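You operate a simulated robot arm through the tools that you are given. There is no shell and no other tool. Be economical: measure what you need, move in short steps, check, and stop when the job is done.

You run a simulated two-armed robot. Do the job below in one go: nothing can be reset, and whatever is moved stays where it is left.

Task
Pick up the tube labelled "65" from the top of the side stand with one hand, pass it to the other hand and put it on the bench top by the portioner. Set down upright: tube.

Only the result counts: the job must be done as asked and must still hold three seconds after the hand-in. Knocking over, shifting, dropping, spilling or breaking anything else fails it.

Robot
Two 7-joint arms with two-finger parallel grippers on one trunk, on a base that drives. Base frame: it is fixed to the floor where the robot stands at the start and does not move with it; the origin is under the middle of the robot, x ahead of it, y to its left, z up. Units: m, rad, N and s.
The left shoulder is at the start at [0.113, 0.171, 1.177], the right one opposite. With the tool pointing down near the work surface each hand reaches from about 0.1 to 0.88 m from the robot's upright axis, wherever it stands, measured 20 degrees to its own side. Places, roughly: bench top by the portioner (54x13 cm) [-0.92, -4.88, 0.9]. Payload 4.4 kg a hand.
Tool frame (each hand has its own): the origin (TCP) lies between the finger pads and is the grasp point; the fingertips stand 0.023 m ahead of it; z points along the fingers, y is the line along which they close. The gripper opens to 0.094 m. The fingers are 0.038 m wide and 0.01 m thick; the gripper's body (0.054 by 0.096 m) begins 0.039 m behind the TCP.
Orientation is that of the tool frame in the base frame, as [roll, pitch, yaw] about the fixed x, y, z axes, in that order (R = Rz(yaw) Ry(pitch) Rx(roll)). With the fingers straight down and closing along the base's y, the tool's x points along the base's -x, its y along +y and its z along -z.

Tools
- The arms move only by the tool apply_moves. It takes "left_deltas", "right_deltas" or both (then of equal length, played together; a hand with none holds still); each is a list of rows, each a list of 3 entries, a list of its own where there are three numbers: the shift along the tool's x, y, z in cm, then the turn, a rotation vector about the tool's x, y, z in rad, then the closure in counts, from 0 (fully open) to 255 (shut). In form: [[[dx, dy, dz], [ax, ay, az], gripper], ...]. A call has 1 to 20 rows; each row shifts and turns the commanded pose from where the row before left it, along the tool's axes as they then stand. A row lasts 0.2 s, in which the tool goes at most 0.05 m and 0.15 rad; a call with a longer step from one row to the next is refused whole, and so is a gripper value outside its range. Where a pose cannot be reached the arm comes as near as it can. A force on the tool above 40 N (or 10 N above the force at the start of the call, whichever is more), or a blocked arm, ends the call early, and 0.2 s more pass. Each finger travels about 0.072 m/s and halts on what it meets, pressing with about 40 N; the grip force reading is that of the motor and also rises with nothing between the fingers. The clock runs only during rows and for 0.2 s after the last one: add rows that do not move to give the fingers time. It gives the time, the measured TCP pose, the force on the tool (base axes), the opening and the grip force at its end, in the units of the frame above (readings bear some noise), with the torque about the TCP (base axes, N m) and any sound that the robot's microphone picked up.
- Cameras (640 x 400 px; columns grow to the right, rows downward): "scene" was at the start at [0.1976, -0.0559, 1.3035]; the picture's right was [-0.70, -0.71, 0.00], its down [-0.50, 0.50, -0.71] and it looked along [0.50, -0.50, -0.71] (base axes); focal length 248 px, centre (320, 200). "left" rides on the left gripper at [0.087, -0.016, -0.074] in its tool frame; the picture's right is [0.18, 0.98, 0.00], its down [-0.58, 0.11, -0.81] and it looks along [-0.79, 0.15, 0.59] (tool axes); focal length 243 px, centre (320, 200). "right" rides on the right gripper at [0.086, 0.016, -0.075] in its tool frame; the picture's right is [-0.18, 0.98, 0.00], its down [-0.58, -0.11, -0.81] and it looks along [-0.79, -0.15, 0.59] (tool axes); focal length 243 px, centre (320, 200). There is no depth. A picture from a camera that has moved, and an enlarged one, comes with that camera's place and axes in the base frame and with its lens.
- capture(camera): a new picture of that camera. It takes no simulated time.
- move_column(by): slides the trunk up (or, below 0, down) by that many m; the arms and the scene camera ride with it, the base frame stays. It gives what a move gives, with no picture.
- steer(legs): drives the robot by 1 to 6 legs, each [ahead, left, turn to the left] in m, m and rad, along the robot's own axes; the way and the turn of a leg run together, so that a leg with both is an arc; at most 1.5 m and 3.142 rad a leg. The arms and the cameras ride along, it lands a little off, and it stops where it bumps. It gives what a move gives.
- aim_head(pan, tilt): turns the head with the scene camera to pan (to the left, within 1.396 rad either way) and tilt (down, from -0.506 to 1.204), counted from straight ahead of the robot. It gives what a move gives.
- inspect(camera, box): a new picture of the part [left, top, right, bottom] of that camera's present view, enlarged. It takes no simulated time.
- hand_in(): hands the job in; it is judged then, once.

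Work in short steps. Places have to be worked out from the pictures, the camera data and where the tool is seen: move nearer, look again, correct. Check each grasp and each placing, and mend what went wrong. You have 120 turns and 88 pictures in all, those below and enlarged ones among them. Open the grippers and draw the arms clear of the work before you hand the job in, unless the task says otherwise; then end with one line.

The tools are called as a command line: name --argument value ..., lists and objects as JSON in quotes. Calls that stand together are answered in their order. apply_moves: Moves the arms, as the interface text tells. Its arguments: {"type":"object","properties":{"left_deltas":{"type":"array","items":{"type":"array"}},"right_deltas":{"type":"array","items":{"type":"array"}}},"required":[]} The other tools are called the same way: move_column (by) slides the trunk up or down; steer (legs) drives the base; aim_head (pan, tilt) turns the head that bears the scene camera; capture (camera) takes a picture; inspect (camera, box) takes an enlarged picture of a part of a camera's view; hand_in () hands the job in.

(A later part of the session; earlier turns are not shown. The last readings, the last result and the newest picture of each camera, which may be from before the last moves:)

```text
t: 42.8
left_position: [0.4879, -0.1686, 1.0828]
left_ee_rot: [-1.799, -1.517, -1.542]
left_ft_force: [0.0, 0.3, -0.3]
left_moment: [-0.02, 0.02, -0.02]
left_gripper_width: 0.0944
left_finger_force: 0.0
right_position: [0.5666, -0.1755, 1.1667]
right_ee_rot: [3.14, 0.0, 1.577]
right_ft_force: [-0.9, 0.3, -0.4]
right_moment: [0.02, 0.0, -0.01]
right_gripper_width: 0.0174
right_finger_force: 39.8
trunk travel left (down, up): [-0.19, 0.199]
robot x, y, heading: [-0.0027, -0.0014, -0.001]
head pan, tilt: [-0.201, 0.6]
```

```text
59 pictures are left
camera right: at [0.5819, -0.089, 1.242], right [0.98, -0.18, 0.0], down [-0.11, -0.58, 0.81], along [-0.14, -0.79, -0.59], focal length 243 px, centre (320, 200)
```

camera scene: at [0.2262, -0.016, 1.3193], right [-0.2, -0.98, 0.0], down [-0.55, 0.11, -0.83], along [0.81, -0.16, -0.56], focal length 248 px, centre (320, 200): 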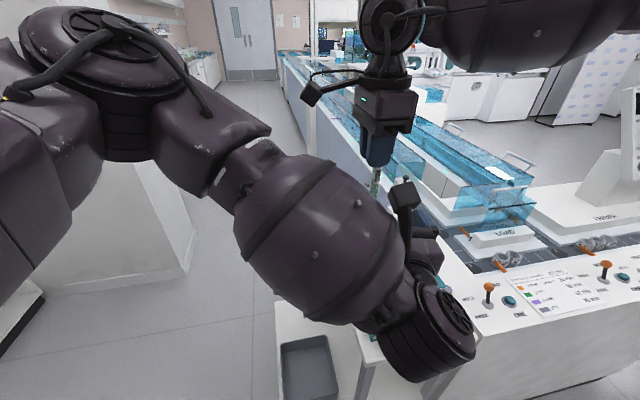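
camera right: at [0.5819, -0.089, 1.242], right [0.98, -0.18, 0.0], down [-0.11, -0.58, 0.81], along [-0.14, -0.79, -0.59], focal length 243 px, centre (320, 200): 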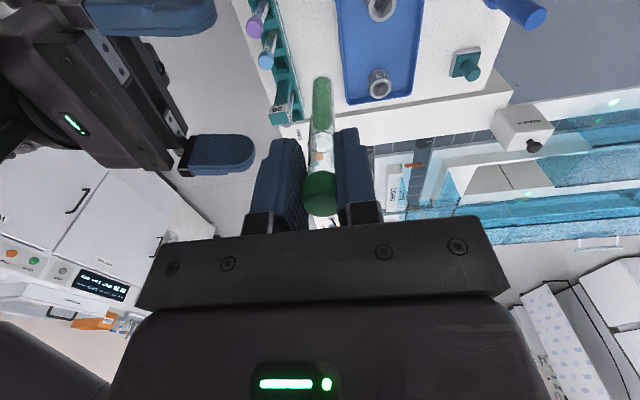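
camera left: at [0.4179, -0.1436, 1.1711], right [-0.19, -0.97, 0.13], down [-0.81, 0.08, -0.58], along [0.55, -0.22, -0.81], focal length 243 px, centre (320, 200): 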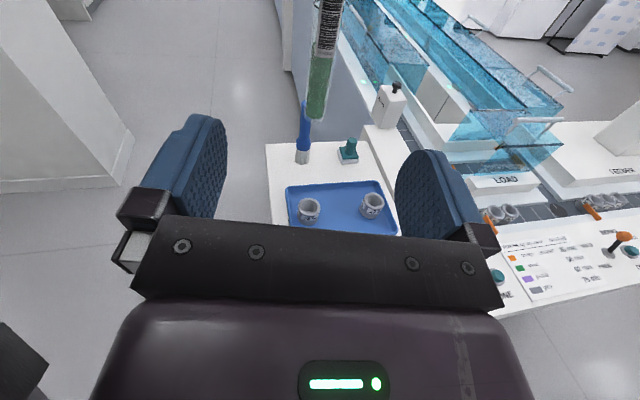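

Tube bottom is at (0.566, -0.185, 1.06) and the lateral alignment is good. I level the small roll, raise 1.2 cm, and advance most of the way.

apply_moves --left_deltas '[[[1.2, 0, 0], [0, 0.0125, -0.0548], 0], [[0, 0, 0], [0, 0, 0], 0], [[0, 0, 1.8], [0, 0, 0], 0], [[0, 0, 1.7], [0, 0, 0], 0], [[0, 0, 1.5], [0, 0, 0], 0], [[0, 0, 0], [0, 0, 0], 0]]'

capture --camera "left"

capture --camera "right"

```text
t: 44.2
left_position: [0.5345, -0.1776, 1.0987]
left_ee_rot: [1.478, -1.57, 1.465]
left_ft_force: [-0.4, -0.4, 0.2]
left_moment: [-0.01, 0.0, 0.03]
left_gripper_width: 0.0938
left_finger_force: 0.0
right_position: [0.5668, -0.1756, 1.1665]
right_ee_rot: [3.139, 0.0, 1.575]
right_ft_force: [-0.6, 0.2, 0.2]
right_moment: [0.03, -0.01, -0.05]
right_gripper_width: 0.0176
right_finger_force: 40.1
trunk travel left (down, up): [-0.19, 0.199]
robot x, y, heading: [-0.0027, -0.0022, 0.0]
head pan, tilt: [-0.201, 0.6]
```

```text
58 pictures are left
camera left: at [0.4638, -0.147, 1.1846], right [-0.19, -0.96, 0.19], down [-0.81, 0.05, -0.58], along [0.55, -0.26, -0.79], focal length 243 px, centre (320, 200)
```

left: 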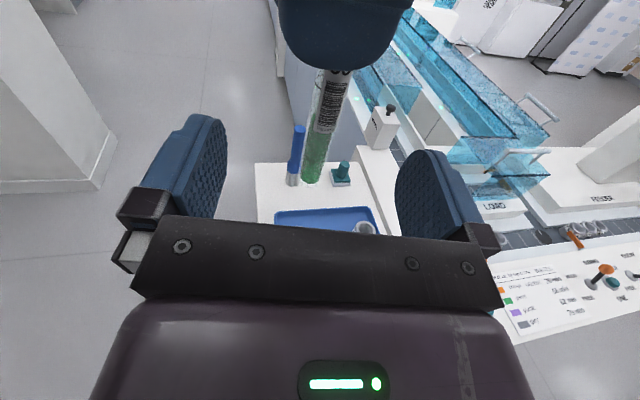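

```text
57 pictures are left
camera right: at [0.5819, -0.0895, 1.2419], right [0.98, -0.18, 0.0], down [-0.11, -0.58, 0.81], along [-0.14, -0.79, -0.59], focal length 243 px, centre (320, 200)
```

right: 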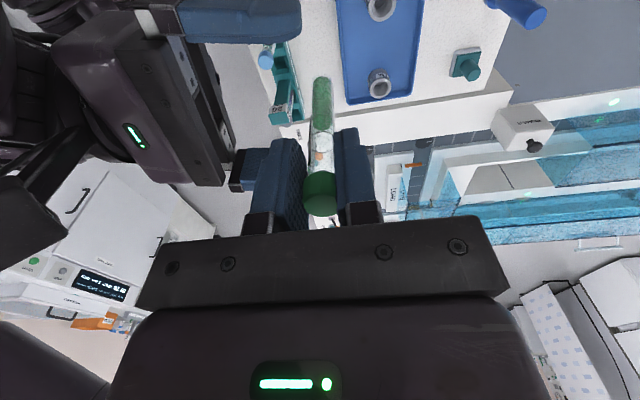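

The roll is level and the tube is centred between the left fingers. I advance the last 2.8 cm.

apply_moves --left_deltas '[[[0, 0, 1.0], [0, 0, 0], 0], [[0, 0, 1.0], [0, 0, 0], 0], [[0, 0, 0.8], [0, 0, 0], 0], [[0, 0, 0], [0, 0, 0], 0]]'

capture --camera "left"

```text
t: 45.2
left_position: [0.5611, -0.1838, 1.0984]
left_ee_rot: [1.3, -1.57, 1.645]
left_ft_force: [-0.9, 0.6, -1.5]
left_moment: [0.0, 0.01, -0.03]
left_gripper_width: 0.0942
left_finger_force: 0.2
right_position: [0.5673, -0.1759, 1.1658]
right_ee_rot: [3.14, 0.001, 1.576]
right_ft_force: [-0.6, 0.1, -0.3]
right_moment: [0.01, -0.03, -0.05]
right_gripper_width: 0.0173
right_finger_force: 40.1
trunk travel left (down, up): [-0.19, 0.199]
robot x, y, heading: [0.0014, 0.0007, 0.004]
head pan, tilt: [-0.201, 0.6]
```

```text
56 pictures are left
camera left: at [0.4926, -0.1539, 1.184], right [-0.19, -0.96, 0.19], down [-0.81, 0.05, -0.58], along [0.55, -0.26, -0.79], focal length 243 px, centre (320, 200)
```

left: 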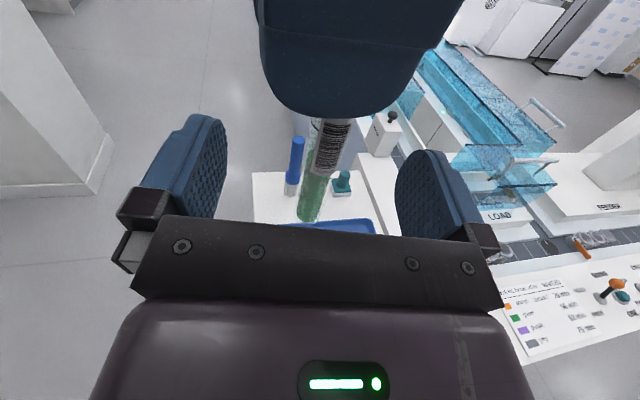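

The tube passes through the left TCP point. I close the left fingers gently while the right holds.

apply_moves --left_deltas '[[[0, 0, 0], [0, 0, 0], 90], [[0, 0, 0], [0, 0, 0], 150], [[0, 0, 0], [0, 0, 0], 200], [[0, 0, 0], [0, 0, 0], 255], [[0, 0, 0], [0, 0, 0], 255]]'

capture --camera "left"

```text
t: 46.4
left_position: [0.5624, -0.183, 1.097]
left_ee_rot: [1.451, -1.567, 1.494]
left_ft_force: [-3.6, 7.8, -0.6]
left_moment: [0.04, -0.54, -0.06]
left_gripper_width: 0.0136
left_finger_force: 40.6
right_position: [0.5674, -0.1767, 1.1656]
right_ee_rot: [3.14, 0.002, 1.577]
right_ft_force: [4.9, -7.0, 0.5]
right_moment: [-0.61, 0.26, 0.08]
right_gripper_width: 0.0171
right_finger_force: 39.9
trunk travel left (down, up): [-0.19, 0.199]
robot x, y, heading: [-0.0031, 0.0012, -0.0]
head pan, tilt: [-0.201, 0.6]
```

```text
55 pictures are left
camera left: at [0.4927, -0.1536, 1.1838], right [-0.19, -0.96, 0.19], down [-0.81, 0.05, -0.58], along [0.55, -0.26, -0.79], focal length 243 px, centre (320, 200)
```

left: 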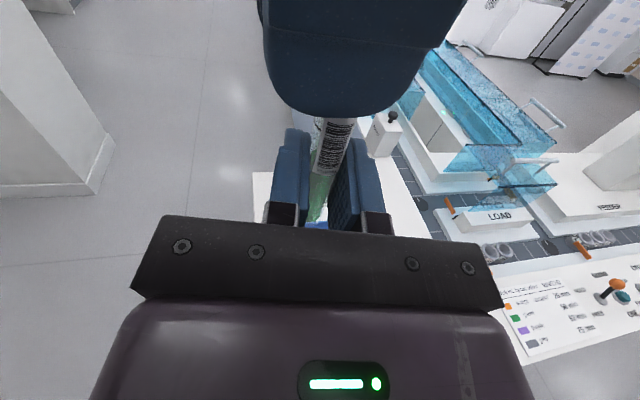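

Left holds the tube at 13.6 mm. I open the right hand only partly to spare the left camera, then lift it straight up.

apply_moves --right_deltas '[[[0, 0, 0], [0, 0, 0], 150], [[0, 0, 0], [0, 0, 0], 150], [[0, 0, -2], [0, 0, 0], 150], [[0, 0, -2], [0, 0, 0], 150], [[0, 0, -2], [0, 0, 0], 150], [[0, 0, -2], [0, 0, 0], 150], [[0, 0, 0], [0, 0, 0], 150]]'

capture --camera "left"

capture --camera "right"

```text
t: 48.0
left_position: [0.5625, -0.1845, 1.0963]
left_ee_rot: [1.683, -1.57, 1.259]
left_ft_force: [0.1, 0.3, 0.3]
left_moment: [0.02, 0.02, 0.01]
left_gripper_width: 0.0137
left_finger_force: 40.0
right_position: [0.5667, -0.1782, 1.2476]
right_ee_rot: [3.139, -0.001, 1.573]
right_ft_force: [-0.1, -0.3, -0.7]
right_moment: [-0.01, 0.02, -0.04]
right_gripper_width: 0.0386
right_finger_force: 0.1
right hand out of reach, approached as far as the arm can: row 6
trunk travel left (down, up): [-0.19, 0.199]
robot x, y, heading: [0.0022, -0.0002, -0.001]
head pan, tilt: [-0.201, 0.6]
```

```text
54 pictures are left
camera left: at [0.493, -0.1541, 1.1834], right [-0.19, -0.96, 0.19], down [-0.81, 0.05, -0.58], along [0.55, -0.26, -0.79], focal length 243 px, centre (320, 200)
```

left: 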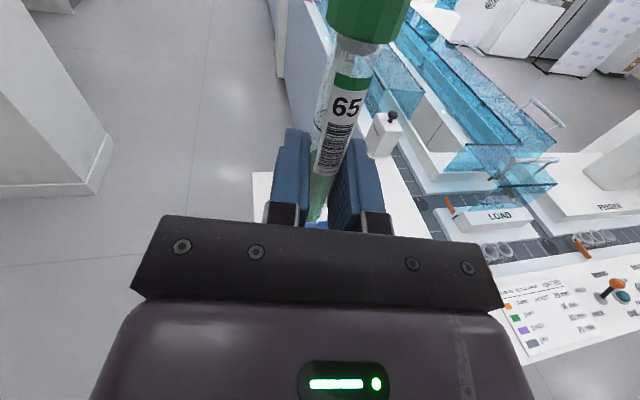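

```text
53 pictures are left
camera right: at [0.5826, -0.0926, 1.3232], right [0.98, -0.18, 0.0], down [-0.11, -0.58, 0.81], along [-0.14, -0.79, -0.59], focal length 243 px, centre (320, 200)
```

right: 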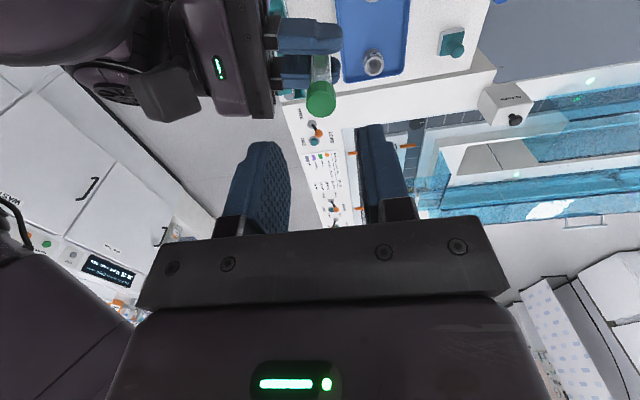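

Handover done: the left hand holds "65" upright. I withdraw the right arm to the side and look toward the bench on my right.

apply_moves --right_deltas '[[[-2.5, 0, 0], [0, 0, 0], 150], [[-2.5, 0, 0], [0, 0, 0], 150], [[-2.5, 0, 0], [0, 0, 0], 150], [[-2.5, 0, 0], [0, 0, 0], 150], [[0, -2.5, 0], [0, 0, 0], 150], [[0, -2.5, 0], [0, 0, 0], 150], [[0, -2.5, 0], [0, 0, 0], 150], [[0, -2.5, 0], [0, 0, 0], 150], [[0, -2.5, 0], [0, 0, 0], 150], [[0, -2.5, 0], [0, 0, 0], 150], [[0, 0, 0], [0, 0, 0], 150]]'

aim_head --pan -1.39 --tilt 0.35

capture --camera "scene"

```text
t: 50.4
left_position: [0.5621, -0.1837, 1.0975]
left_ee_rot: [1.611, -1.568, 1.331]
left_ft_force: [0.2, 0.5, 0.2]
left_moment: [-0.01, 0.02, 0.03]
left_gripper_width: 0.014
left_finger_force: 40.3
right_position: [0.4155, -0.2789, 1.2451]
right_ee_rot: [3.139, 0.001, 1.576]
right_ft_force: [-0.5, -0.4, -0.9]
right_moment: [0.0, 0.02, 0.0]
right_gripper_width: 0.0387
right_finger_force: 0.0
trunk travel left (down, up): [-0.19, 0.199]
robot x, y, heading: [-0.0017, -0.0011, -0.002]
head pan, tilt: [-0.201, 0.6]
```

```text
t: 51.8
left_position: [0.5628, -0.1823, 1.0978]
left_ee_rot: [1.427, -1.57, 1.516]
left_ft_force: [-0.2, 0.0, -0.8]
left_moment: [0.01, 0.03, 0.01]
left_gripper_width: 0.014
left_finger_force: 39.9
right_position: [0.4166, -0.2793, 1.2457]
right_ee_rot: [3.138, 0.002, 1.574]
right_ft_force: [0.5, 0.2, -1.2]
right_moment: [-0.02, 0.03, 0.01]
right_gripper_width: 0.0386
right_finger_force: 0.1
trunk travel left (down, up): [-0.19, 0.199]
robot x, y, heading: [0.0032, -0.0002, 0.002]
head pan, tilt: [-1.389, 0.351]
```

```text
52 pictures are left
camera scene: at [0.1566, -0.0904, 1.342], right [-0.98, -0.18, 0.0], down [-0.06, 0.34, -0.94], along [0.17, -0.92, -0.34], focal length 248 px, centre (320, 200)
```

scene: 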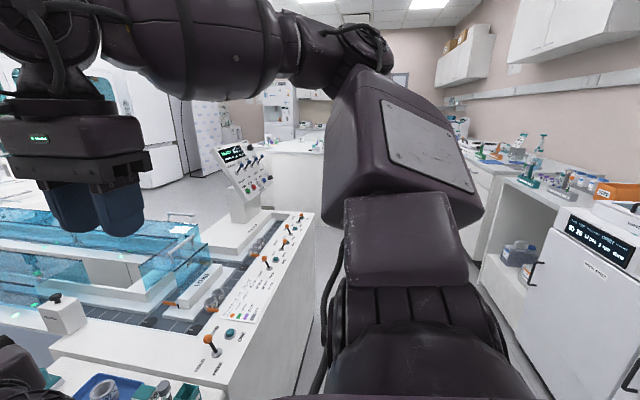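

The corridor runs along -y, between the console at x≈0.46 and cabinets at x≈-0.85. I back up a little, turn right to face -y, and look down it.

steer --legs '[[-0.18, 0, 0], [0, 0, -0.785], [0, 0, -0.785]]'

aim_head --pan 0.0 --tilt 0.3

capture --camera "scene"

capture --camera "left"

```text
t: 57.4
left_position: [-0.3622, -0.5619, 1.0981]
left_ee_rot: [1.431, -1.57, -0.06]
left_ft_force: [-0.5, 0.0, -1.0]
left_moment: [0.02, -0.01, -0.04]
left_gripper_width: 0.0141
left_finger_force: 40.5
right_position: [-0.4571, -0.4157, 1.2467]
right_ee_rot: [3.14, 0.0, 0.007]
right_ft_force: [-0.4, 0.4, -0.3]
right_moment: [0.01, 0.0, 0.01]
right_gripper_width: 0.0387
right_finger_force: 0.0
trunk travel left (down, up): [-0.19, 0.199]
robot x, y, heading: [-0.1747, -0.0004, -1.571]
head pan, tilt: [-1.389, 0.351]
```

```text
t: 58.9
left_position: [-0.3612, -0.5623, 1.0974]
left_ee_rot: [-1.708, -1.571, 3.081]
left_ft_force: [0.3, -0.6, -0.4]
left_moment: [0.03, 0.02, -0.01]
left_gripper_width: 0.0145
left_finger_force: 39.6
right_position: [-0.4568, -0.4158, 1.2459]
right_ee_rot: [3.141, 0.001, 0.007]
right_ft_force: [0.3, 0.2, 0.3]
right_moment: [-0.03, 0.01, 0.0]
right_gripper_width: 0.0387
right_finger_force: 0.0
trunk travel left (down, up): [-0.19, 0.199]
robot x, y, heading: [-0.1791, -0.0011, -1.57]
head pan, tilt: [0.0, 0.3]
```

```text
51 pictures are left
camera scene: at [-0.1771, -0.2307, 1.3467], right [-1.0, 0.0, 0.0], down [0.0, 0.3, -0.96], along [0.0, -0.96, -0.3], focal length 248 px, centre (320, 200)
```

scene: 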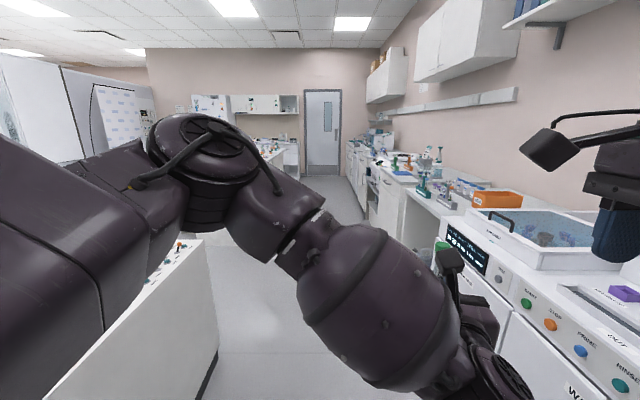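

```text
50 pictures are left
camera left: at [-0.3303, -0.4927, 1.1838], right [-0.96, 0.19, 0.19], down [0.05, 0.81, -0.58], along [-0.26, -0.55, -0.79], focal length 243 px, centre (320, 200)
```

left: 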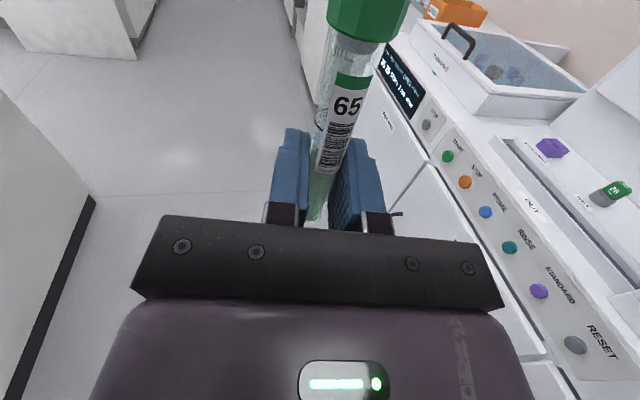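

The corridor ahead is open. I bring the left hand nearer my midline for clearance, then drive 1.4 m ahead with a slight shift left.

apply_moves --left_deltas '[[[0, -2.5, 0.3], [0, 0, 0], 255], [[0, -2.5, 0.3], [0, 0, 0], 255], [[0, -2.5, 0.3], [0, 0, 0], 255], [[0, -2.5, 0.3], [0, 0, 0], 255], [[0, -2.5, 0.3], [0, 0, 0], 255], [[0, -2.5, 0.3], [0, 0, 0], 255], [[0, -2.5, 0.3], [0, 0, 0], 255], [[0, 0, 0], [0, 0, 0], 255]]'

steer --legs '[[0.1, 0.07, 0], [1.3, 0, 0]]'

capture --camera "scene"

capture --camera "left"

```text
t: 60.7
left_position: [-0.1939, -0.6184, 1.0978]
left_ee_rot: [1.807, -1.569, -0.433]
left_ft_force: [-0.3, -0.7, -0.6]
left_moment: [0.01, -0.02, 0.0]
left_gripper_width: 0.0143
left_finger_force: 39.6
right_position: [-0.4558, -0.417, 1.2446]
right_ee_rot: [3.14, 0.001, 0.008]
right_ft_force: [0.1, 0.1, -0.8]
right_moment: [0.03, -0.01, 0.02]
right_gripper_width: 0.0388
right_finger_force: 0.0
trunk travel left (down, up): [-0.19, 0.199]
robot x, y, heading: [-0.1753, 0.0013, -1.566]
head pan, tilt: [0.0, 0.3]
```

```text
t: 68.1
left_position: [-0.1562, -2.0142, 1.098]
left_ee_rot: [1.46, -1.569, -0.109]
left_ft_force: [-0.3, -0.3, -1.2]
left_moment: [0.02, -0.02, -0.01]
left_gripper_width: 0.014
left_finger_force: 39.3
right_position: [-0.4129, -1.8058, 1.2461]
right_ee_rot: [3.139, 0.003, -0.015]
right_ft_force: [-0.2, -0.1, -0.3]
right_moment: [-0.02, 0.02, 0.02]
right_gripper_width: 0.0388
right_finger_force: 0.1
trunk travel left (down, up): [-0.19, 0.199]
robot x, y, heading: [-0.123, -1.3953, -1.591]
head pan, tilt: [0.0, 0.3]
```

```text
49 pictures are left
camera scene: at [-0.1271, -1.6266, 1.3467], right [-1.0, 0.02, 0.0], down [0.01, 0.3, -0.96], along [-0.02, -0.95, -0.3], focal length 248 px, centre (320, 200)
```

scene: 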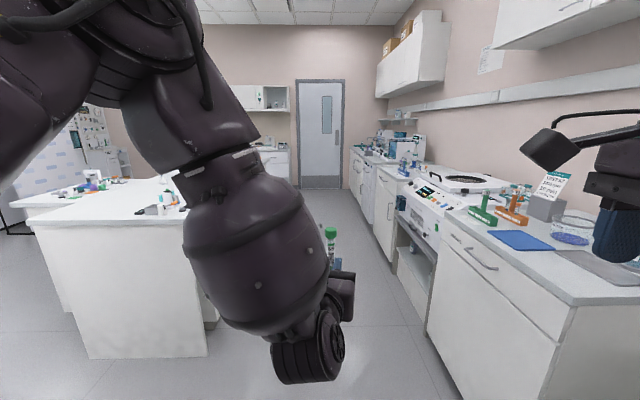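

```text
48 pictures are left
camera left: at [-0.1215, -1.9447, 1.1842], right [-0.96, 0.21, 0.19], down [0.07, 0.81, -0.58], along [-0.28, -0.54, -0.79], focal length 243 px, centre (320, 200)
```

left: 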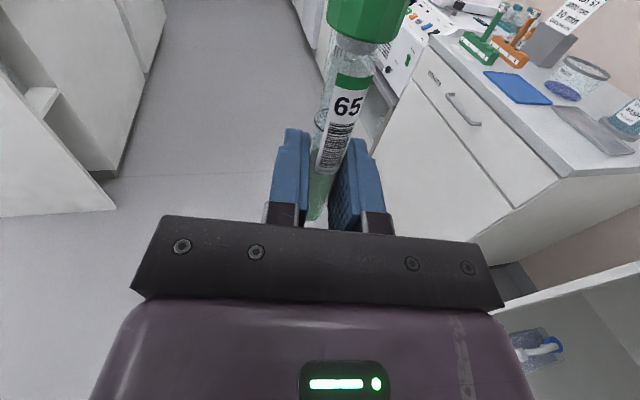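

Clear so far. I drive another 1.5 m with a small heading correction.

steer --legs '[[0.0, 0, 0.02], [1.5, 0, 0]]'

capture --camera "scene"

```text
t: 76.0
left_position: [-0.1748, -3.5289, 1.0977]
left_ee_rot: [1.46, -1.568, -0.112]
left_ft_force: [0.2, -0.2, 0.1]
left_moment: [-0.03, 0.0, -0.03]
left_gripper_width: 0.0142
left_finger_force: 39.9
right_position: [-0.4313, -3.3202, 1.2458]
right_ee_rot: [3.14, 0.003, -0.018]
right_ft_force: [-0.9, -0.3, 0.4]
right_moment: [0.0, 0.02, -0.02]
right_gripper_width: 0.0388
right_finger_force: 0.1
trunk travel left (down, up): [-0.19, 0.199]
robot x, y, heading: [-0.1419, -2.9117, -1.596]
head pan, tilt: [0.0, 0.3]
```

```text
47 pictures are left
camera scene: at [-0.1471, -3.1427, 1.3467], right [-1.0, 0.02, 0.0], down [0.01, 0.3, -0.96], along [-0.02, -0.95, -0.3], focal length 248 px, centre (320, 200)
```

scene: 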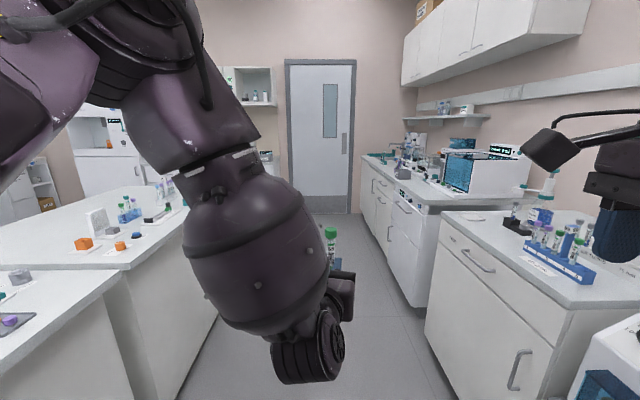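

The target should project near pixel (421, 186); I zoom there.

inspect --camera "scene" --box '[350, 110, 560, 240]'

```text
3.05 times, centred on (455, 175) of scene
camera zoom: at [-0.1471, -3.1427, 1.3467], right [-1.0, 0.02, 0.0], down [0.01, 0.3, -0.96], along [-0.02, -0.95, -0.3], focal length 754 px, centre (-91, 276)
```

zoom: 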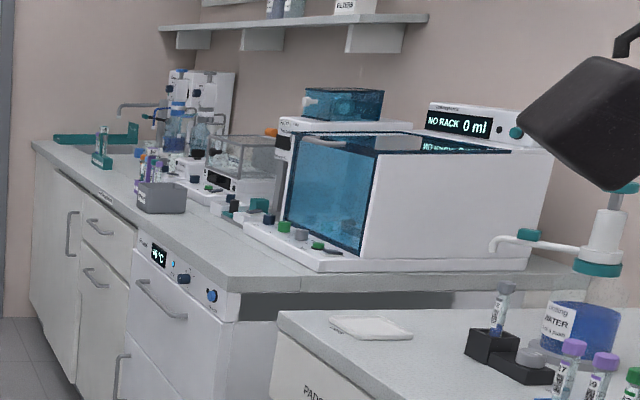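

The portioner is likely the "NO RACK 0 ml" instrument. I drive 1.5 m more and then pan right to look.

steer --legs '[[0.0, 0, 0.025], [1.5, 0, 0]]'

aim_head --pan -0.9 --tilt 0.5

capture --camera "scene"

```text
t: 83.8
left_position: [-0.1339, -5.0489, 1.0992]
left_ee_rot: [1.45, -1.567, -0.061]
left_ft_force: [0.2, 0.2, -0.8]
left_moment: [0.03, 0.0, -0.01]
left_gripper_width: 0.0141
left_finger_force: 40.0
right_position: [-0.3978, -4.8514, 1.2449]
right_ee_rot: [3.14, 0.001, 0.026]
right_ft_force: [-0.5, -0.2, -0.2]
right_moment: [0.0, -0.02, 0.0]
right_gripper_width: 0.0389
right_finger_force: 0.0
trunk travel left (down, up): [-0.19, 0.199]
robot x, y, heading: [-0.1286, -4.4282, -1.554]
head pan, tilt: [0.0, 0.3]
```

```text
t: 85.0
left_position: [-0.1346, -5.0482, 1.0977]
left_ee_rot: [1.432, -1.569, -0.04]
left_ft_force: [0.1, -0.4, -0.4]
left_moment: [-0.01, 0.01, -0.04]
left_gripper_width: 0.0142
left_finger_force: 40.0
right_position: [-0.3986, -4.8504, 1.2447]
right_ee_rot: [3.139, 0.002, 0.024]
right_ft_force: [0.5, -0.8, -0.3]
right_moment: [0.0, 0.0, -0.03]
right_gripper_width: 0.0388
right_finger_force: 0.0
trunk travel left (down, up): [-0.19, 0.199]
robot x, y, heading: [-0.1286, -4.43, -1.551]
head pan, tilt: [-0.901, 0.499]
```

```text
45 pictures are left
camera scene: at [-0.1944, -4.6256, 1.3283], right [-0.64, 0.77, 0.0], down [0.37, 0.3, -0.88], along [-0.68, -0.56, -0.48], focal length 248 px, centre (320, 200)
```

scene: 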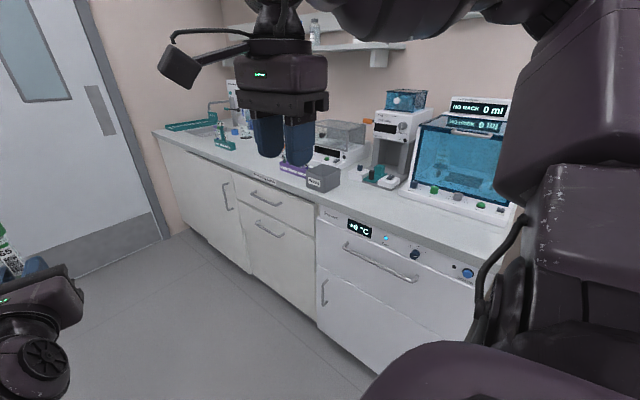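

The goal strip is the front of the bench top, in front of the "NO RACK" instrument. I drive ahead 0.43 m and turn right to face it.

steer --legs '[[0.43, 0.03, 0], [0, 0, -0.8], [0, 0, -0.79]]'

aim_head --pan -0.3 --tilt 0.55

capture --camera "scene"

capture --camera "left"

capture --camera "right"

```text
t: 91.8
left_position: [-0.7068, -4.8308, 1.0983]
left_ee_rot: [1.447, -1.569, -1.657]
left_ft_force: [-0.2, -0.3, 0.4]
left_moment: [-0.01, -0.01, 0.03]
left_gripper_width: 0.014
left_finger_force: 40.3
right_position: [-0.5005, -4.5707, 1.2453]
right_ee_rot: [3.14, 0.002, -1.576]
right_ft_force: [-0.4, -0.3, 0.1]
right_moment: [0.02, 0.03, 0.02]
right_gripper_width: 0.0386
right_finger_force: 0.0
trunk travel left (down, up): [-0.19, 0.199]
robot x, y, heading: [-0.0878, -4.8506, 3.131]
head pan, tilt: [-0.901, 0.499]
```

```text
t: 92.8
left_position: [-0.7062, -4.8302, 1.0971]
left_ee_rot: [1.463, -1.57, -1.67]
left_ft_force: [0.5, 0.1, -1.3]
left_moment: [0.0, 0.02, 0.04]
left_gripper_width: 0.0141
left_finger_force: 39.9
right_position: [-0.5022, -4.5707, 1.2459]
right_ee_rot: [3.14, 0.001, -1.575]
right_ft_force: [0.7, 0.6, 0.2]
right_moment: [-0.02, 0.04, -0.03]
right_gripper_width: 0.0388
right_finger_force: 0.1
trunk travel left (down, up): [-0.19, 0.199]
robot x, y, heading: [-0.09, -4.8535, 3.133]
head pan, tilt: [-0.3, 0.55]
```

```text
44 pictures are left
camera scene: at [-0.3115, -4.8247, 1.3238], right [0.31, 0.95, 0.0], down [0.5, -0.16, -0.85], along [-0.81, 0.26, -0.52], focal length 248 px, centre (320, 200)
```

scene: 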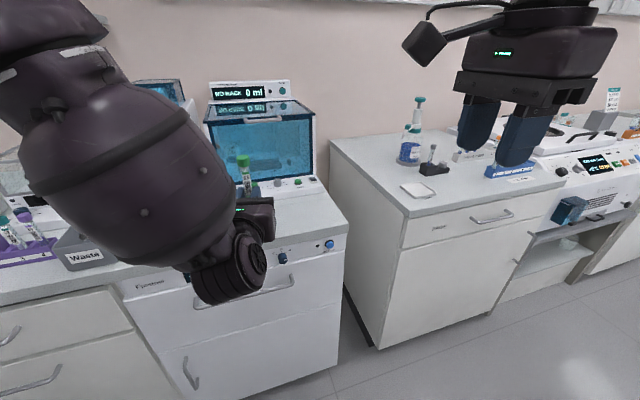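

```text
43 pictures are left
camera left: at [-0.636, -4.8628, 1.1841], right [0.2, 0.96, 0.19], down [0.81, -0.06, -0.58], along [-0.55, 0.27, -0.79], focal length 243 px, centre (320, 200)
```

left: 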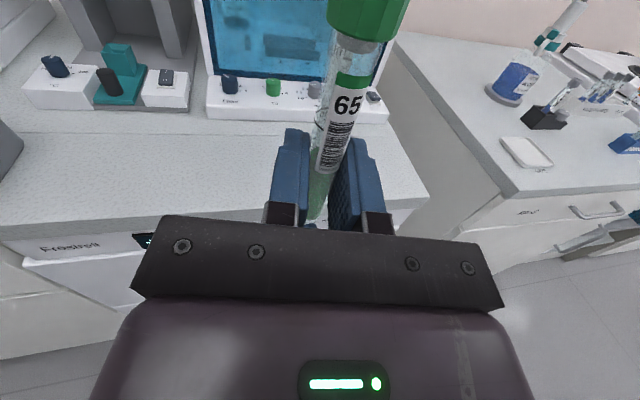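

```text
42 pictures are left
camera right: at [-0.5179, -4.6583, 1.3211], right [-0.98, 0.19, 0.0], down [0.11, 0.58, 0.81], along [0.15, 0.79, -0.59], focal length 243 px, centre (320, 200)
```

right: 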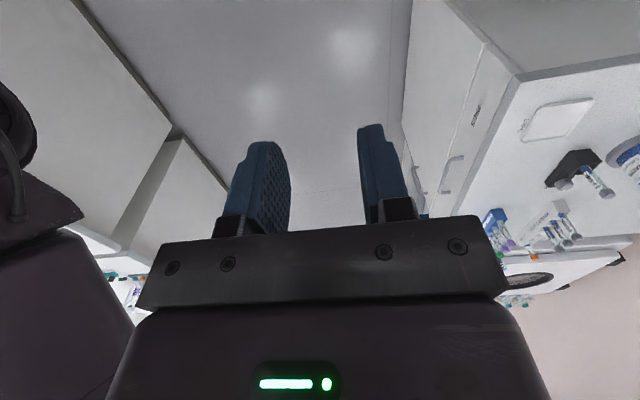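

The front strip is empty. Bench front edge is x≈-0.815, the instruments begin at x≈-1.02, and the right end is y≈-4.59. I aim for the tube at (-0.90, -4.87), so I drive ahead 0.19 m and left 0.04 m while still high.

steer --legs '[[0.19, 0.04, 0]]'

capture --camera "left"

capture --camera "scene"

```text
t: 94.4
left_position: [-0.8971, -4.8705, 1.0977]
left_ee_rot: [1.486, -1.571, -1.691]
left_ft_force: [-0.7, 0.1, -1.3]
left_moment: [-0.05, 0.02, 0.0]
left_gripper_width: 0.0142
left_finger_force: 40.4
right_position: [-0.693, -4.6109, 1.2441]
right_ee_rot: [3.14, 0.002, -1.575]
right_ft_force: [0.2, -0.8, -0.4]
right_moment: [0.03, 0.01, 0.03]
right_gripper_width: 0.0385
right_finger_force: 0.1
trunk travel left (down, up): [-0.19, 0.199]
robot x, y, heading: [-0.2764, -4.8937, 3.133]
head pan, tilt: [-0.3, 0.55]
```

```text
41 pictures are left
camera left: at [-0.8272, -4.9019, 1.1842], right [0.2, 0.96, 0.19], down [0.81, -0.06, -0.58], along [-0.55, 0.27, -0.79], focal length 243 px, centre (320, 200)
```

left: 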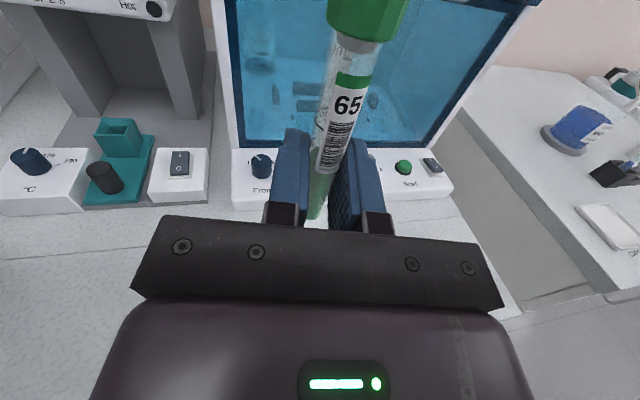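

```text
40 pictures are left
camera scene: at [-0.5028, -4.8636, 1.3238], right [0.3, 0.95, 0.0], down [0.5, -0.16, -0.85], along [-0.81, 0.26, -0.52], focal length 248 px, centre (320, 200)
```

scene: 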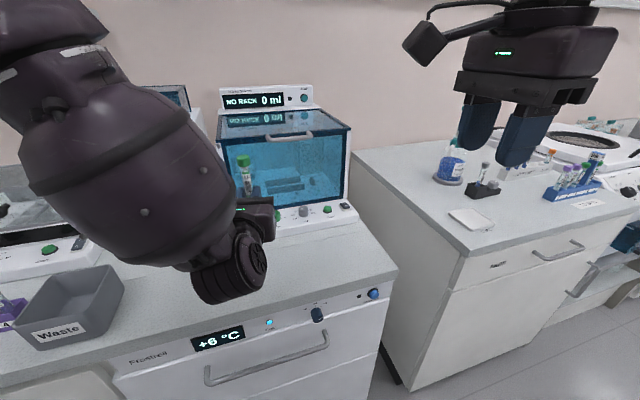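

The wrist housing sits about 5 cm in front of the bench edge, so lowering is clear. I lower the trunk 0.13 m and check.

move_column --by -0.13

capture --camera "left"

capture --camera "scene"

```text
t: 96.0
left_position: [-0.896, -4.8691, 0.9705]
left_ee_rot: [0.376, -1.568, -0.586]
left_ft_force: [0.0, -0.2, 0.6]
left_moment: [-0.02, -0.02, -0.01]
left_gripper_width: 0.0144
left_finger_force: 39.9
right_position: [-0.6904, -4.6096, 1.1164]
right_ee_rot: [3.136, 0.001, -1.575]
right_ft_force: [-0.1, -0.2, 0.2]
right_moment: [0.07, -0.01, 0.02]
right_gripper_width: 0.0388
right_finger_force: 0.1
trunk travel left (down, up): [-0.06, 0.329]
robot x, y, heading: [-0.2779, -4.8945, 3.127]
head pan, tilt: [-0.3, 0.55]
```

```text
39 pictures are left
camera left: at [-0.8252, -4.9016, 1.0561], right [0.2, 0.96, 0.19], down [0.81, -0.06, -0.58], along [-0.55, 0.27, -0.79], focal length 243 px, centre (320, 200)
```

left: 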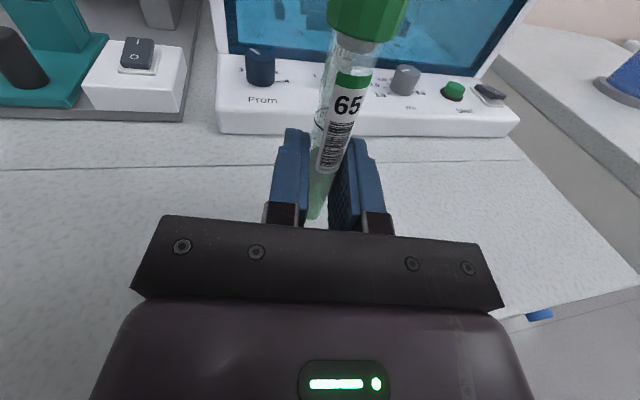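

```text
38 pictures are left
camera scene: at [-0.629, -4.8623, 1.1666], right [0.3, 0.95, 0.0], down [0.5, -0.16, -0.85], along [-0.81, 0.26, -0.52], focal length 248 px, centre (320, 200)
```

scene: 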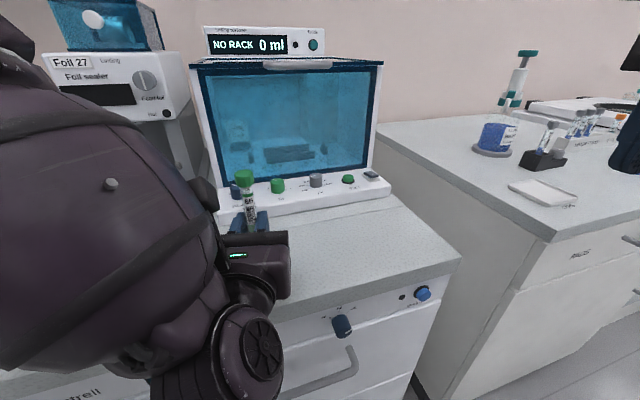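

The portioner is directly behind the tube and the spot is free. Tube bottom is near z 0.934; I lower the trunk another 2.2 cm before using the arm for the contact.

move_column --by -0.022

inspect --camera "scene" --box '[190, 150, 330, 260]'

capture --camera "right"

```text
t: 96.5
left_position: [-0.8979, -4.8693, 0.9477]
left_ee_rot: [2.354, -1.565, -2.559]
left_ft_force: [-1.1, -2.7, 4.9]
left_moment: [-0.22, -0.18, -0.12]
left_gripper_width: 0.014
left_finger_force: 40.1
right_position: [-0.6959, -4.6119, 1.0954]
right_ee_rot: [-3.131, 0.0, -1.575]
right_ft_force: [0.1, 0.2, 0.4]
right_moment: [-0.02, 0.01, 0.04]
right_gripper_width: 0.0388
right_finger_force: 0.0
trunk travel left (down, up): [-0.042, 0.346]
robot x, y, heading: [-0.2824, -4.893, 3.134]
head pan, tilt: [-0.3, 0.55]
stopped: the force on the tool passed its limit at 57 N (the readings are from after the stop); the commanded pose is now the measured one
```

```text
3.64 times, centred on (260, 205) of scene
camera zoom: at [-0.6439, -4.8623, 1.1436], right [0.3, 0.95, 0.0], down [0.5, -0.16, -0.85], along [-0.81, 0.26, -0.52], focal length 900 px, centre (538, 182)
```

zoom: 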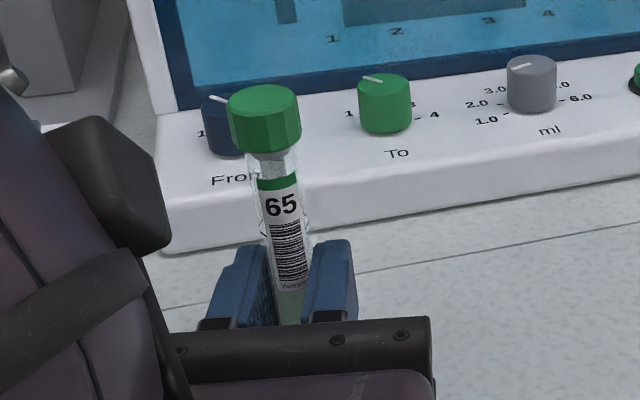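

```text
36 pictures are left
camera right: at [-0.7131, -4.6971, 1.1703], right [-0.98, 0.19, -0.01], down [0.1, 0.58, 0.81], along [0.16, 0.79, -0.59], focal length 243 px, centre (320, 200)
```

right: 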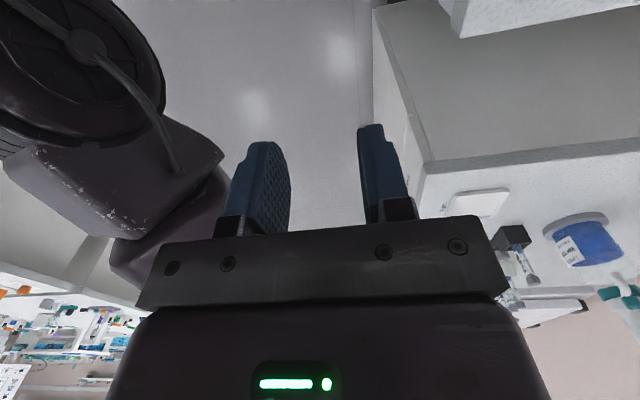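

Contact came at TCP z 0.948, consistent with the tube bottom meeting the bench; about 5 N remains and the scene view shows the tube vertical within a degree or so. I check from the left camera before releasing.

capture --camera "left"

```text
35 pictures are left
camera left: at [-0.8276, -4.9019, 1.0344], right [0.2, 0.96, 0.19], down [0.81, -0.06, -0.58], along [-0.54, 0.27, -0.79], focal length 243 px, centre (320, 200)
```

left: 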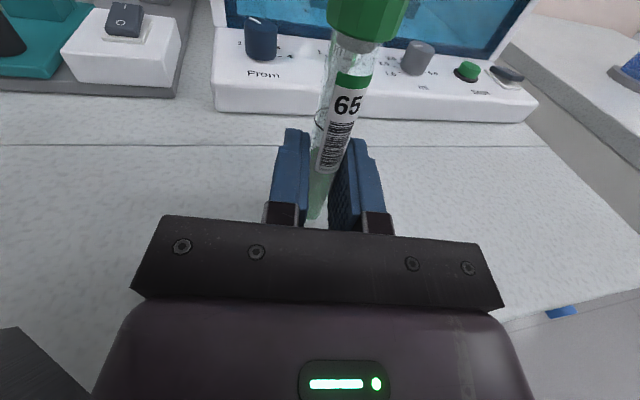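

The tube is unchanged in the grip. I press down 2 mm in small steps to confirm it rests on the bench.

apply_moves --left_deltas '[[[-0.1, 0, 0], [0, 0, 0], 255], [[-0.1, 0, 0], [0, 0, 0], 255], [[0, 0, 0], [0, 0, 0], 255]]'

```text
t: 97.3
left_position: [-0.8962, -4.871, 0.9479]
left_ee_rot: [1.681, -1.564, -1.889]
left_ft_force: [-11.6, -1.6, 21.0]
left_moment: [-0.64, -0.63, -0.33]
left_gripper_width: 0.0146
left_finger_force: 40.4
right_position: [-0.6947, -4.6113, 1.0963]
right_ee_rot: [-3.13, 0.003, -1.574]
right_ft_force: [0.7, 0.1, -0.3]
right_moment: [0.0, 0.02, 0.0]
right_gripper_width: 0.0387
right_finger_force: 0.0
trunk travel left (down, up): [-0.042, 0.346]
robot x, y, heading: [-0.2789, -4.8914, 3.127]
head pan, tilt: [-0.3, 0.55]
```

The force rises to 21 N, so contact is firm, but the moments hint that it may be partly off-axis. I back up 2 mm to unload, then open the fingers only slightly so the tube stays guided, and check.

apply_moves --left_deltas '[[[0.1, 0, 0], [0, 0, 0], 255], [[0.1, 0, 0], [0, 0, 0], 255], [[0, 0, 0], [0, 0, 0], 255]]'

inspect --camera "left" --box '[240, 0, 440, 240]'

```text
t: 98.1
left_position: [-0.8969, -4.8702, 0.9476]
left_ee_rot: [2.364, -1.565, -2.571]
left_ft_force: [-9.0, 1.5, 14.4]
left_moment: [-0.33, -0.18, -0.13]
left_gripper_width: 0.0144
left_finger_force: 40.2
right_position: [-0.6963, -4.6106, 1.0943]
right_ee_rot: [-3.132, 0.001, -1.574]
right_ft_force: [0.9, -0.9, -0.5]
right_moment: [0.03, 0.01, 0.01]
right_gripper_width: 0.0387
right_finger_force: 0.1
trunk travel left (down, up): [-0.042, 0.346]
robot x, y, heading: [-0.2806, -4.8932, 3.135]
head pan, tilt: [-0.3, 0.55]
```

```text
1.67 times, centred on (340, 120) of left
camera zoom: at [-0.8273, -4.902, 1.0344], right [0.2, 0.96, 0.19], down [0.81, -0.06, -0.58], along [-0.54, 0.27, -0.79], focal length 404 px, centre (287, 333)
```

zoom: 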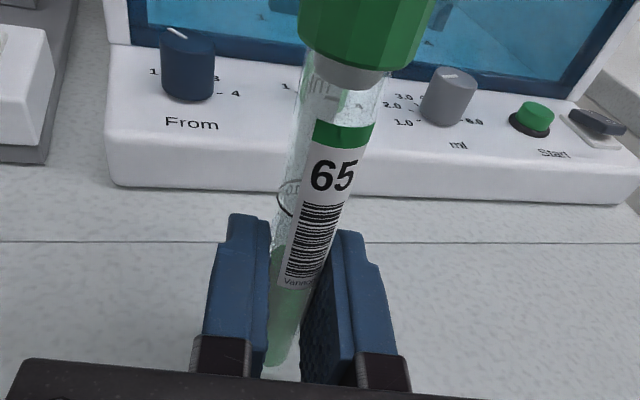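

The tube bottom now shows at z≈0.905, on the bench. I ease another 1.5 mm and open the fingers a few millimetres.

apply_moves --left_deltas '[[[0.15, 0, 0], [0, 0, 0], 255], [[0, 0, 0], [0, 0, 0], 255], [[0, 0, 0], [0, 0, 0], 205], [[0, 0, 0], [0, 0, 0], 200], [[0, 0, 0], [0, 0, 0], 200]]'

capture --camera "left"

inspect --camera "scene" --box '[190, 150, 330, 260]'

```text
t: 99.3
left_position: [-0.8969, -4.8705, 0.9479]
left_ee_rot: [2.425, -1.563, -2.634]
left_ft_force: [-0.6, -0.5, 0.5]
left_moment: [0.0, -0.04, 0.0]
left_gripper_width: 0.0204
left_finger_force: 0.1
right_position: [-0.6953, -4.6097, 1.0947]
right_ee_rot: [-3.13, -0.001, -1.575]
right_ft_force: [-1.0, -0.7, 0.2]
right_moment: [0.01, -0.01, -0.02]
right_gripper_width: 0.0388
right_finger_force: 0.1
trunk travel left (down, up): [-0.042, 0.346]
robot x, y, heading: [-0.2753, -4.8909, 3.132]
head pan, tilt: [-0.3, 0.55]
```

```text
33 pictures are left
camera left: at [-0.8276, -4.9024, 1.0358], right [0.2, 0.96, 0.19], down [0.81, -0.06, -0.58], along [-0.54, 0.27, -0.79], focal length 243 px, centre (320, 200)
```

left: 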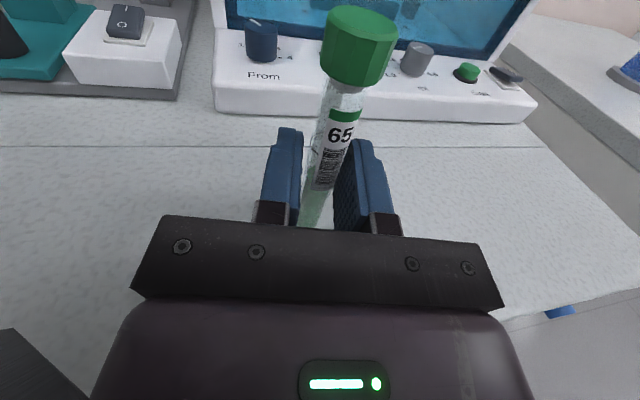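

```text
3.64 times, centred on (260, 205) of scene
camera zoom: at [-0.6443, -4.8623, 1.1438], right [0.3, 0.95, 0.0], down [0.5, -0.16, -0.85], along [-0.81, 0.26, -0.52], focal length 900 px, centre (538, 182)
```

zoom: 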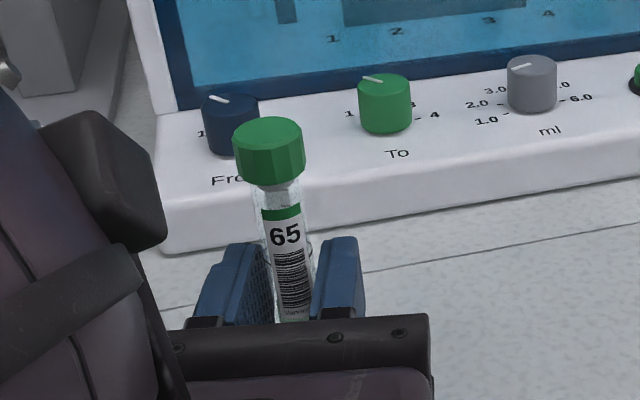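

The tube settled about 1 cm and still projects vertical, with its bottom at about 0.897. I open a little more and check that it stands on its own.

apply_moves --left_deltas '[[[0, 0, 0], [0, 0, 0], 185], [[0, 0, 0], [0, 0, 0], 170], [[0, 0, 0], [0, 0, 0], 170]]'

capture --camera "left"

inspect --camera "scene" --box '[190, 150, 330, 260]'

```text
t: 100.1
left_position: [-0.8979, -4.8704, 0.9493]
left_ee_rot: [2.38, -1.567, -2.586]
left_ft_force: [-0.6, 0.0, 0.4]
left_moment: [0.01, -0.01, -0.05]
left_gripper_width: 0.0315
left_finger_force: 0.1
right_position: [-0.6956, -4.6107, 1.0952]
right_ee_rot: [-3.13, 0.0, -1.573]
right_ft_force: [0.2, 0.8, 0.4]
right_moment: [0.0, -0.02, -0.01]
right_gripper_width: 0.0388
right_finger_force: 0.0
trunk travel left (down, up): [-0.042, 0.346]
robot x, y, heading: [-0.2781, -4.894, 3.128]
head pan, tilt: [-0.3, 0.55]
```

```text
31 pictures are left
camera left: at [-0.8276, -4.9024, 1.0359], right [0.2, 0.96, 0.19], down [0.81, -0.06, -0.58], along [-0.54, 0.27, -0.79], focal length 243 px, centre (320, 200)
```

left: 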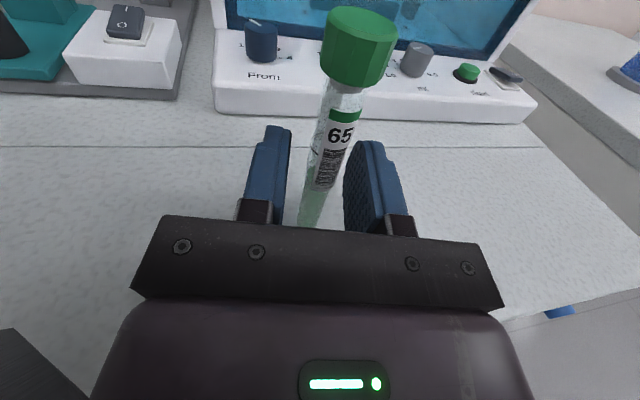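

```text
3.64 times, centred on (260, 205) of scene
camera zoom: at [-0.6443, -4.8623, 1.1438], right [0.3, 0.95, 0.0], down [0.5, -0.16, -0.85], along [-0.81, 0.26, -0.52], focal length 900 px, centre (538, 182)
```

zoom: 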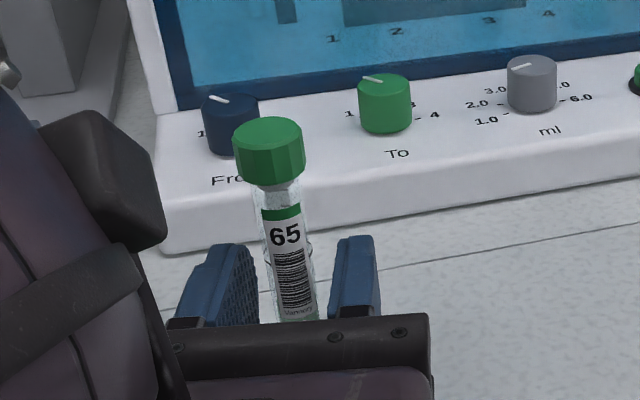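

The tube is standing freely. I open fully and back the base straight away.

apply_moves --left_deltas '[[[0, 0, 0], [0, 0, 0], 100], [[0, 0, 0], [0, 0, 0], 40], [[0, 0, 0], [0, 0, 0], 0], [[0, 0, 0], [0, 0, 0], 0]]'

steer --legs '[[-0.1, 0, 0], [-0.25, 0, 0]]'

capture --camera "left"

capture --camera "scene"

```text
t: 101.1
left_position: [-0.8974, -4.8705, 0.948]
left_ee_rot: [2.387, -1.564, -2.595]
left_ft_force: [-0.5, 0.6, -0.4]
left_moment: [-0.02, 0.02, 0.03]
left_gripper_width: 0.0939
left_finger_force: 0.1
right_position: [-0.6968, -4.6116, 1.0952]
right_ee_rot: [-3.131, 0.0, -1.574]
right_ft_force: [-0.3, -0.1, 0.3]
right_moment: [0.02, 0.02, 0.0]
right_gripper_width: 0.0385
right_finger_force: 0.0
trunk travel left (down, up): [-0.042, 0.346]
robot x, y, heading: [-0.2783, -4.8934, 3.13]
head pan, tilt: [-0.3, 0.55]
```

```text
t: 103.7
left_position: [-0.5426, -4.8728, 0.9506]
left_ee_rot: [2.353, -1.562, -2.565]
left_ft_force: [0.0, -0.6, -0.2]
left_moment: [-0.01, -0.01, 0.06]
left_gripper_width: 0.0941
left_finger_force: 0.1
right_position: [-0.3392, -4.6121, 1.0956]
right_ee_rot: [-3.131, -0.001, -1.58]
right_ft_force: [0.9, -0.6, -0.9]
right_moment: [0.0, 0.02, 0.0]
right_gripper_width: 0.0386
right_finger_force: 0.1
trunk travel left (down, up): [-0.042, 0.346]
robot x, y, heading: [0.0748, -4.8956, 3.132]
head pan, tilt: [-0.3, 0.55]
```

```text
29 pictures are left
camera left: at [-0.4727, -4.9044, 1.0361], right [0.2, 0.96, 0.19], down [0.81, -0.06, -0.58], along [-0.54, 0.27, -0.79], focal length 243 px, centre (320, 200)
```

left: 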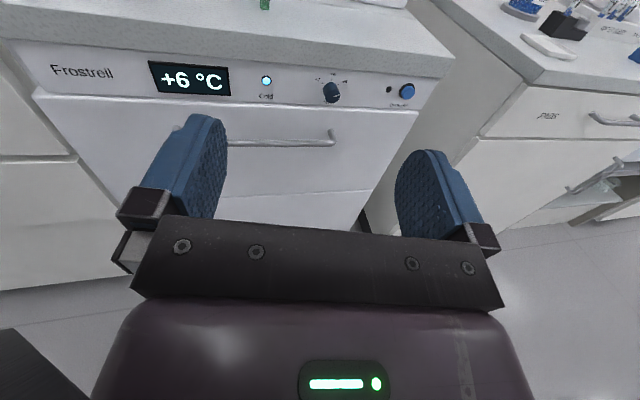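

```text
28 pictures are left
camera scene: at [-0.2891, -4.8648, 1.144], right [0.31, 0.95, 0.0], down [0.5, -0.16, -0.85], along [-0.81, 0.26, -0.52], focal length 248 px, centre (320, 200)
```

scene: 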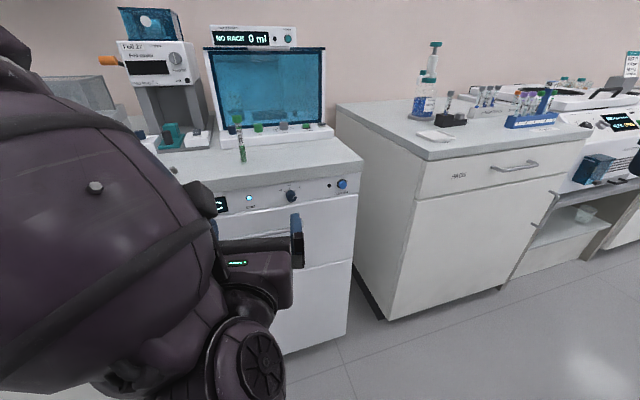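

The arms are clear; I zoom in to confirm the tube stands upright inside the strip.

inspect --camera "scene" --box '[200, 95, 290, 175]'

```text
5.00 times, centred on (245, 135) of scene
camera zoom: at [-0.2891, -4.8648, 1.144], right [0.31, 0.95, 0.0], down [0.5, -0.16, -0.85], along [-0.81, 0.26, -0.52], focal length 1238 px, centre (695, 525)
```

zoom: 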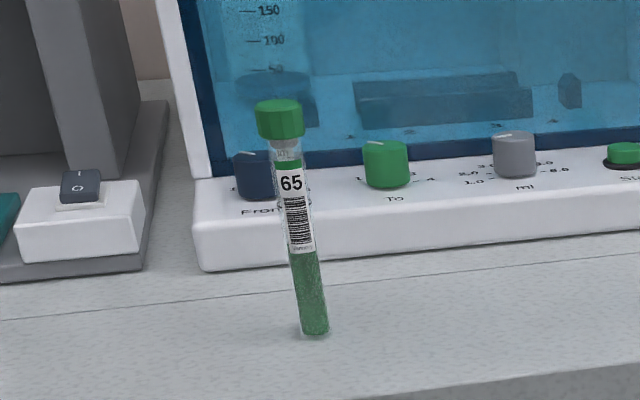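

The tube stands flat on its base at about (-0.907, -4.869), in front of the portioner. I open the right gripper fully, and then the job can be handed in.

apply_moves --right_deltas '[[[0, 0, 0], [0, 0, 0], 0], [[0, 0, 0], [0, 0, 0], 0], [[0, 0, 0], [0, 0, 0], 0]]'

inspect --camera "scene" --box '[200, 95, 290, 175]'

```text
t: 104.5
left_position: [-0.5437, -4.8733, 0.9492]
left_ee_rot: [2.387, -1.564, -2.595]
left_ft_force: [0.4, -0.8, 0.6]
left_moment: [-0.01, -0.05, 0.0]
left_gripper_width: 0.0941
left_finger_force: 0.0
right_position: [-0.3397, -4.6127, 1.0949]
right_ee_rot: [-3.131, 0.001, -1.578]
right_ft_force: [0.2, -0.8, 1.0]
right_moment: [0.01, -0.01, 0.0]
right_gripper_width: 0.0943
right_finger_force: 0.0
trunk travel left (down, up): [-0.042, 0.346]
robot x, y, heading: [0.0751, -4.8936, 3.132]
head pan, tilt: [-0.3, 0.55]
```

```text
5.00 times, centred on (245, 135) of scene
camera zoom: at [-0.2896, -4.8648, 1.1438], right [0.31, 0.95, 0.0], down [0.5, -0.16, -0.85], along [-0.81, 0.26, -0.52], focal length 1238 px, centre (695, 525)
```

zoom: 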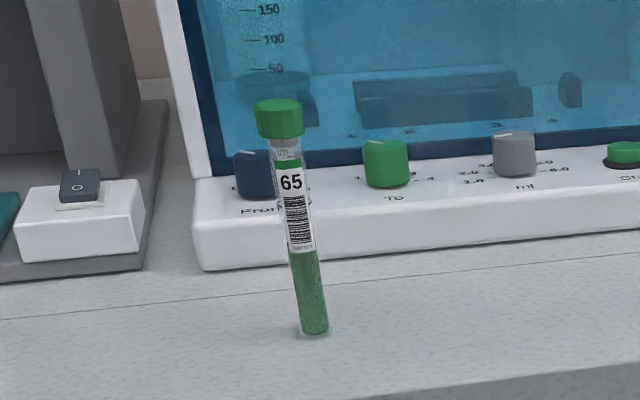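

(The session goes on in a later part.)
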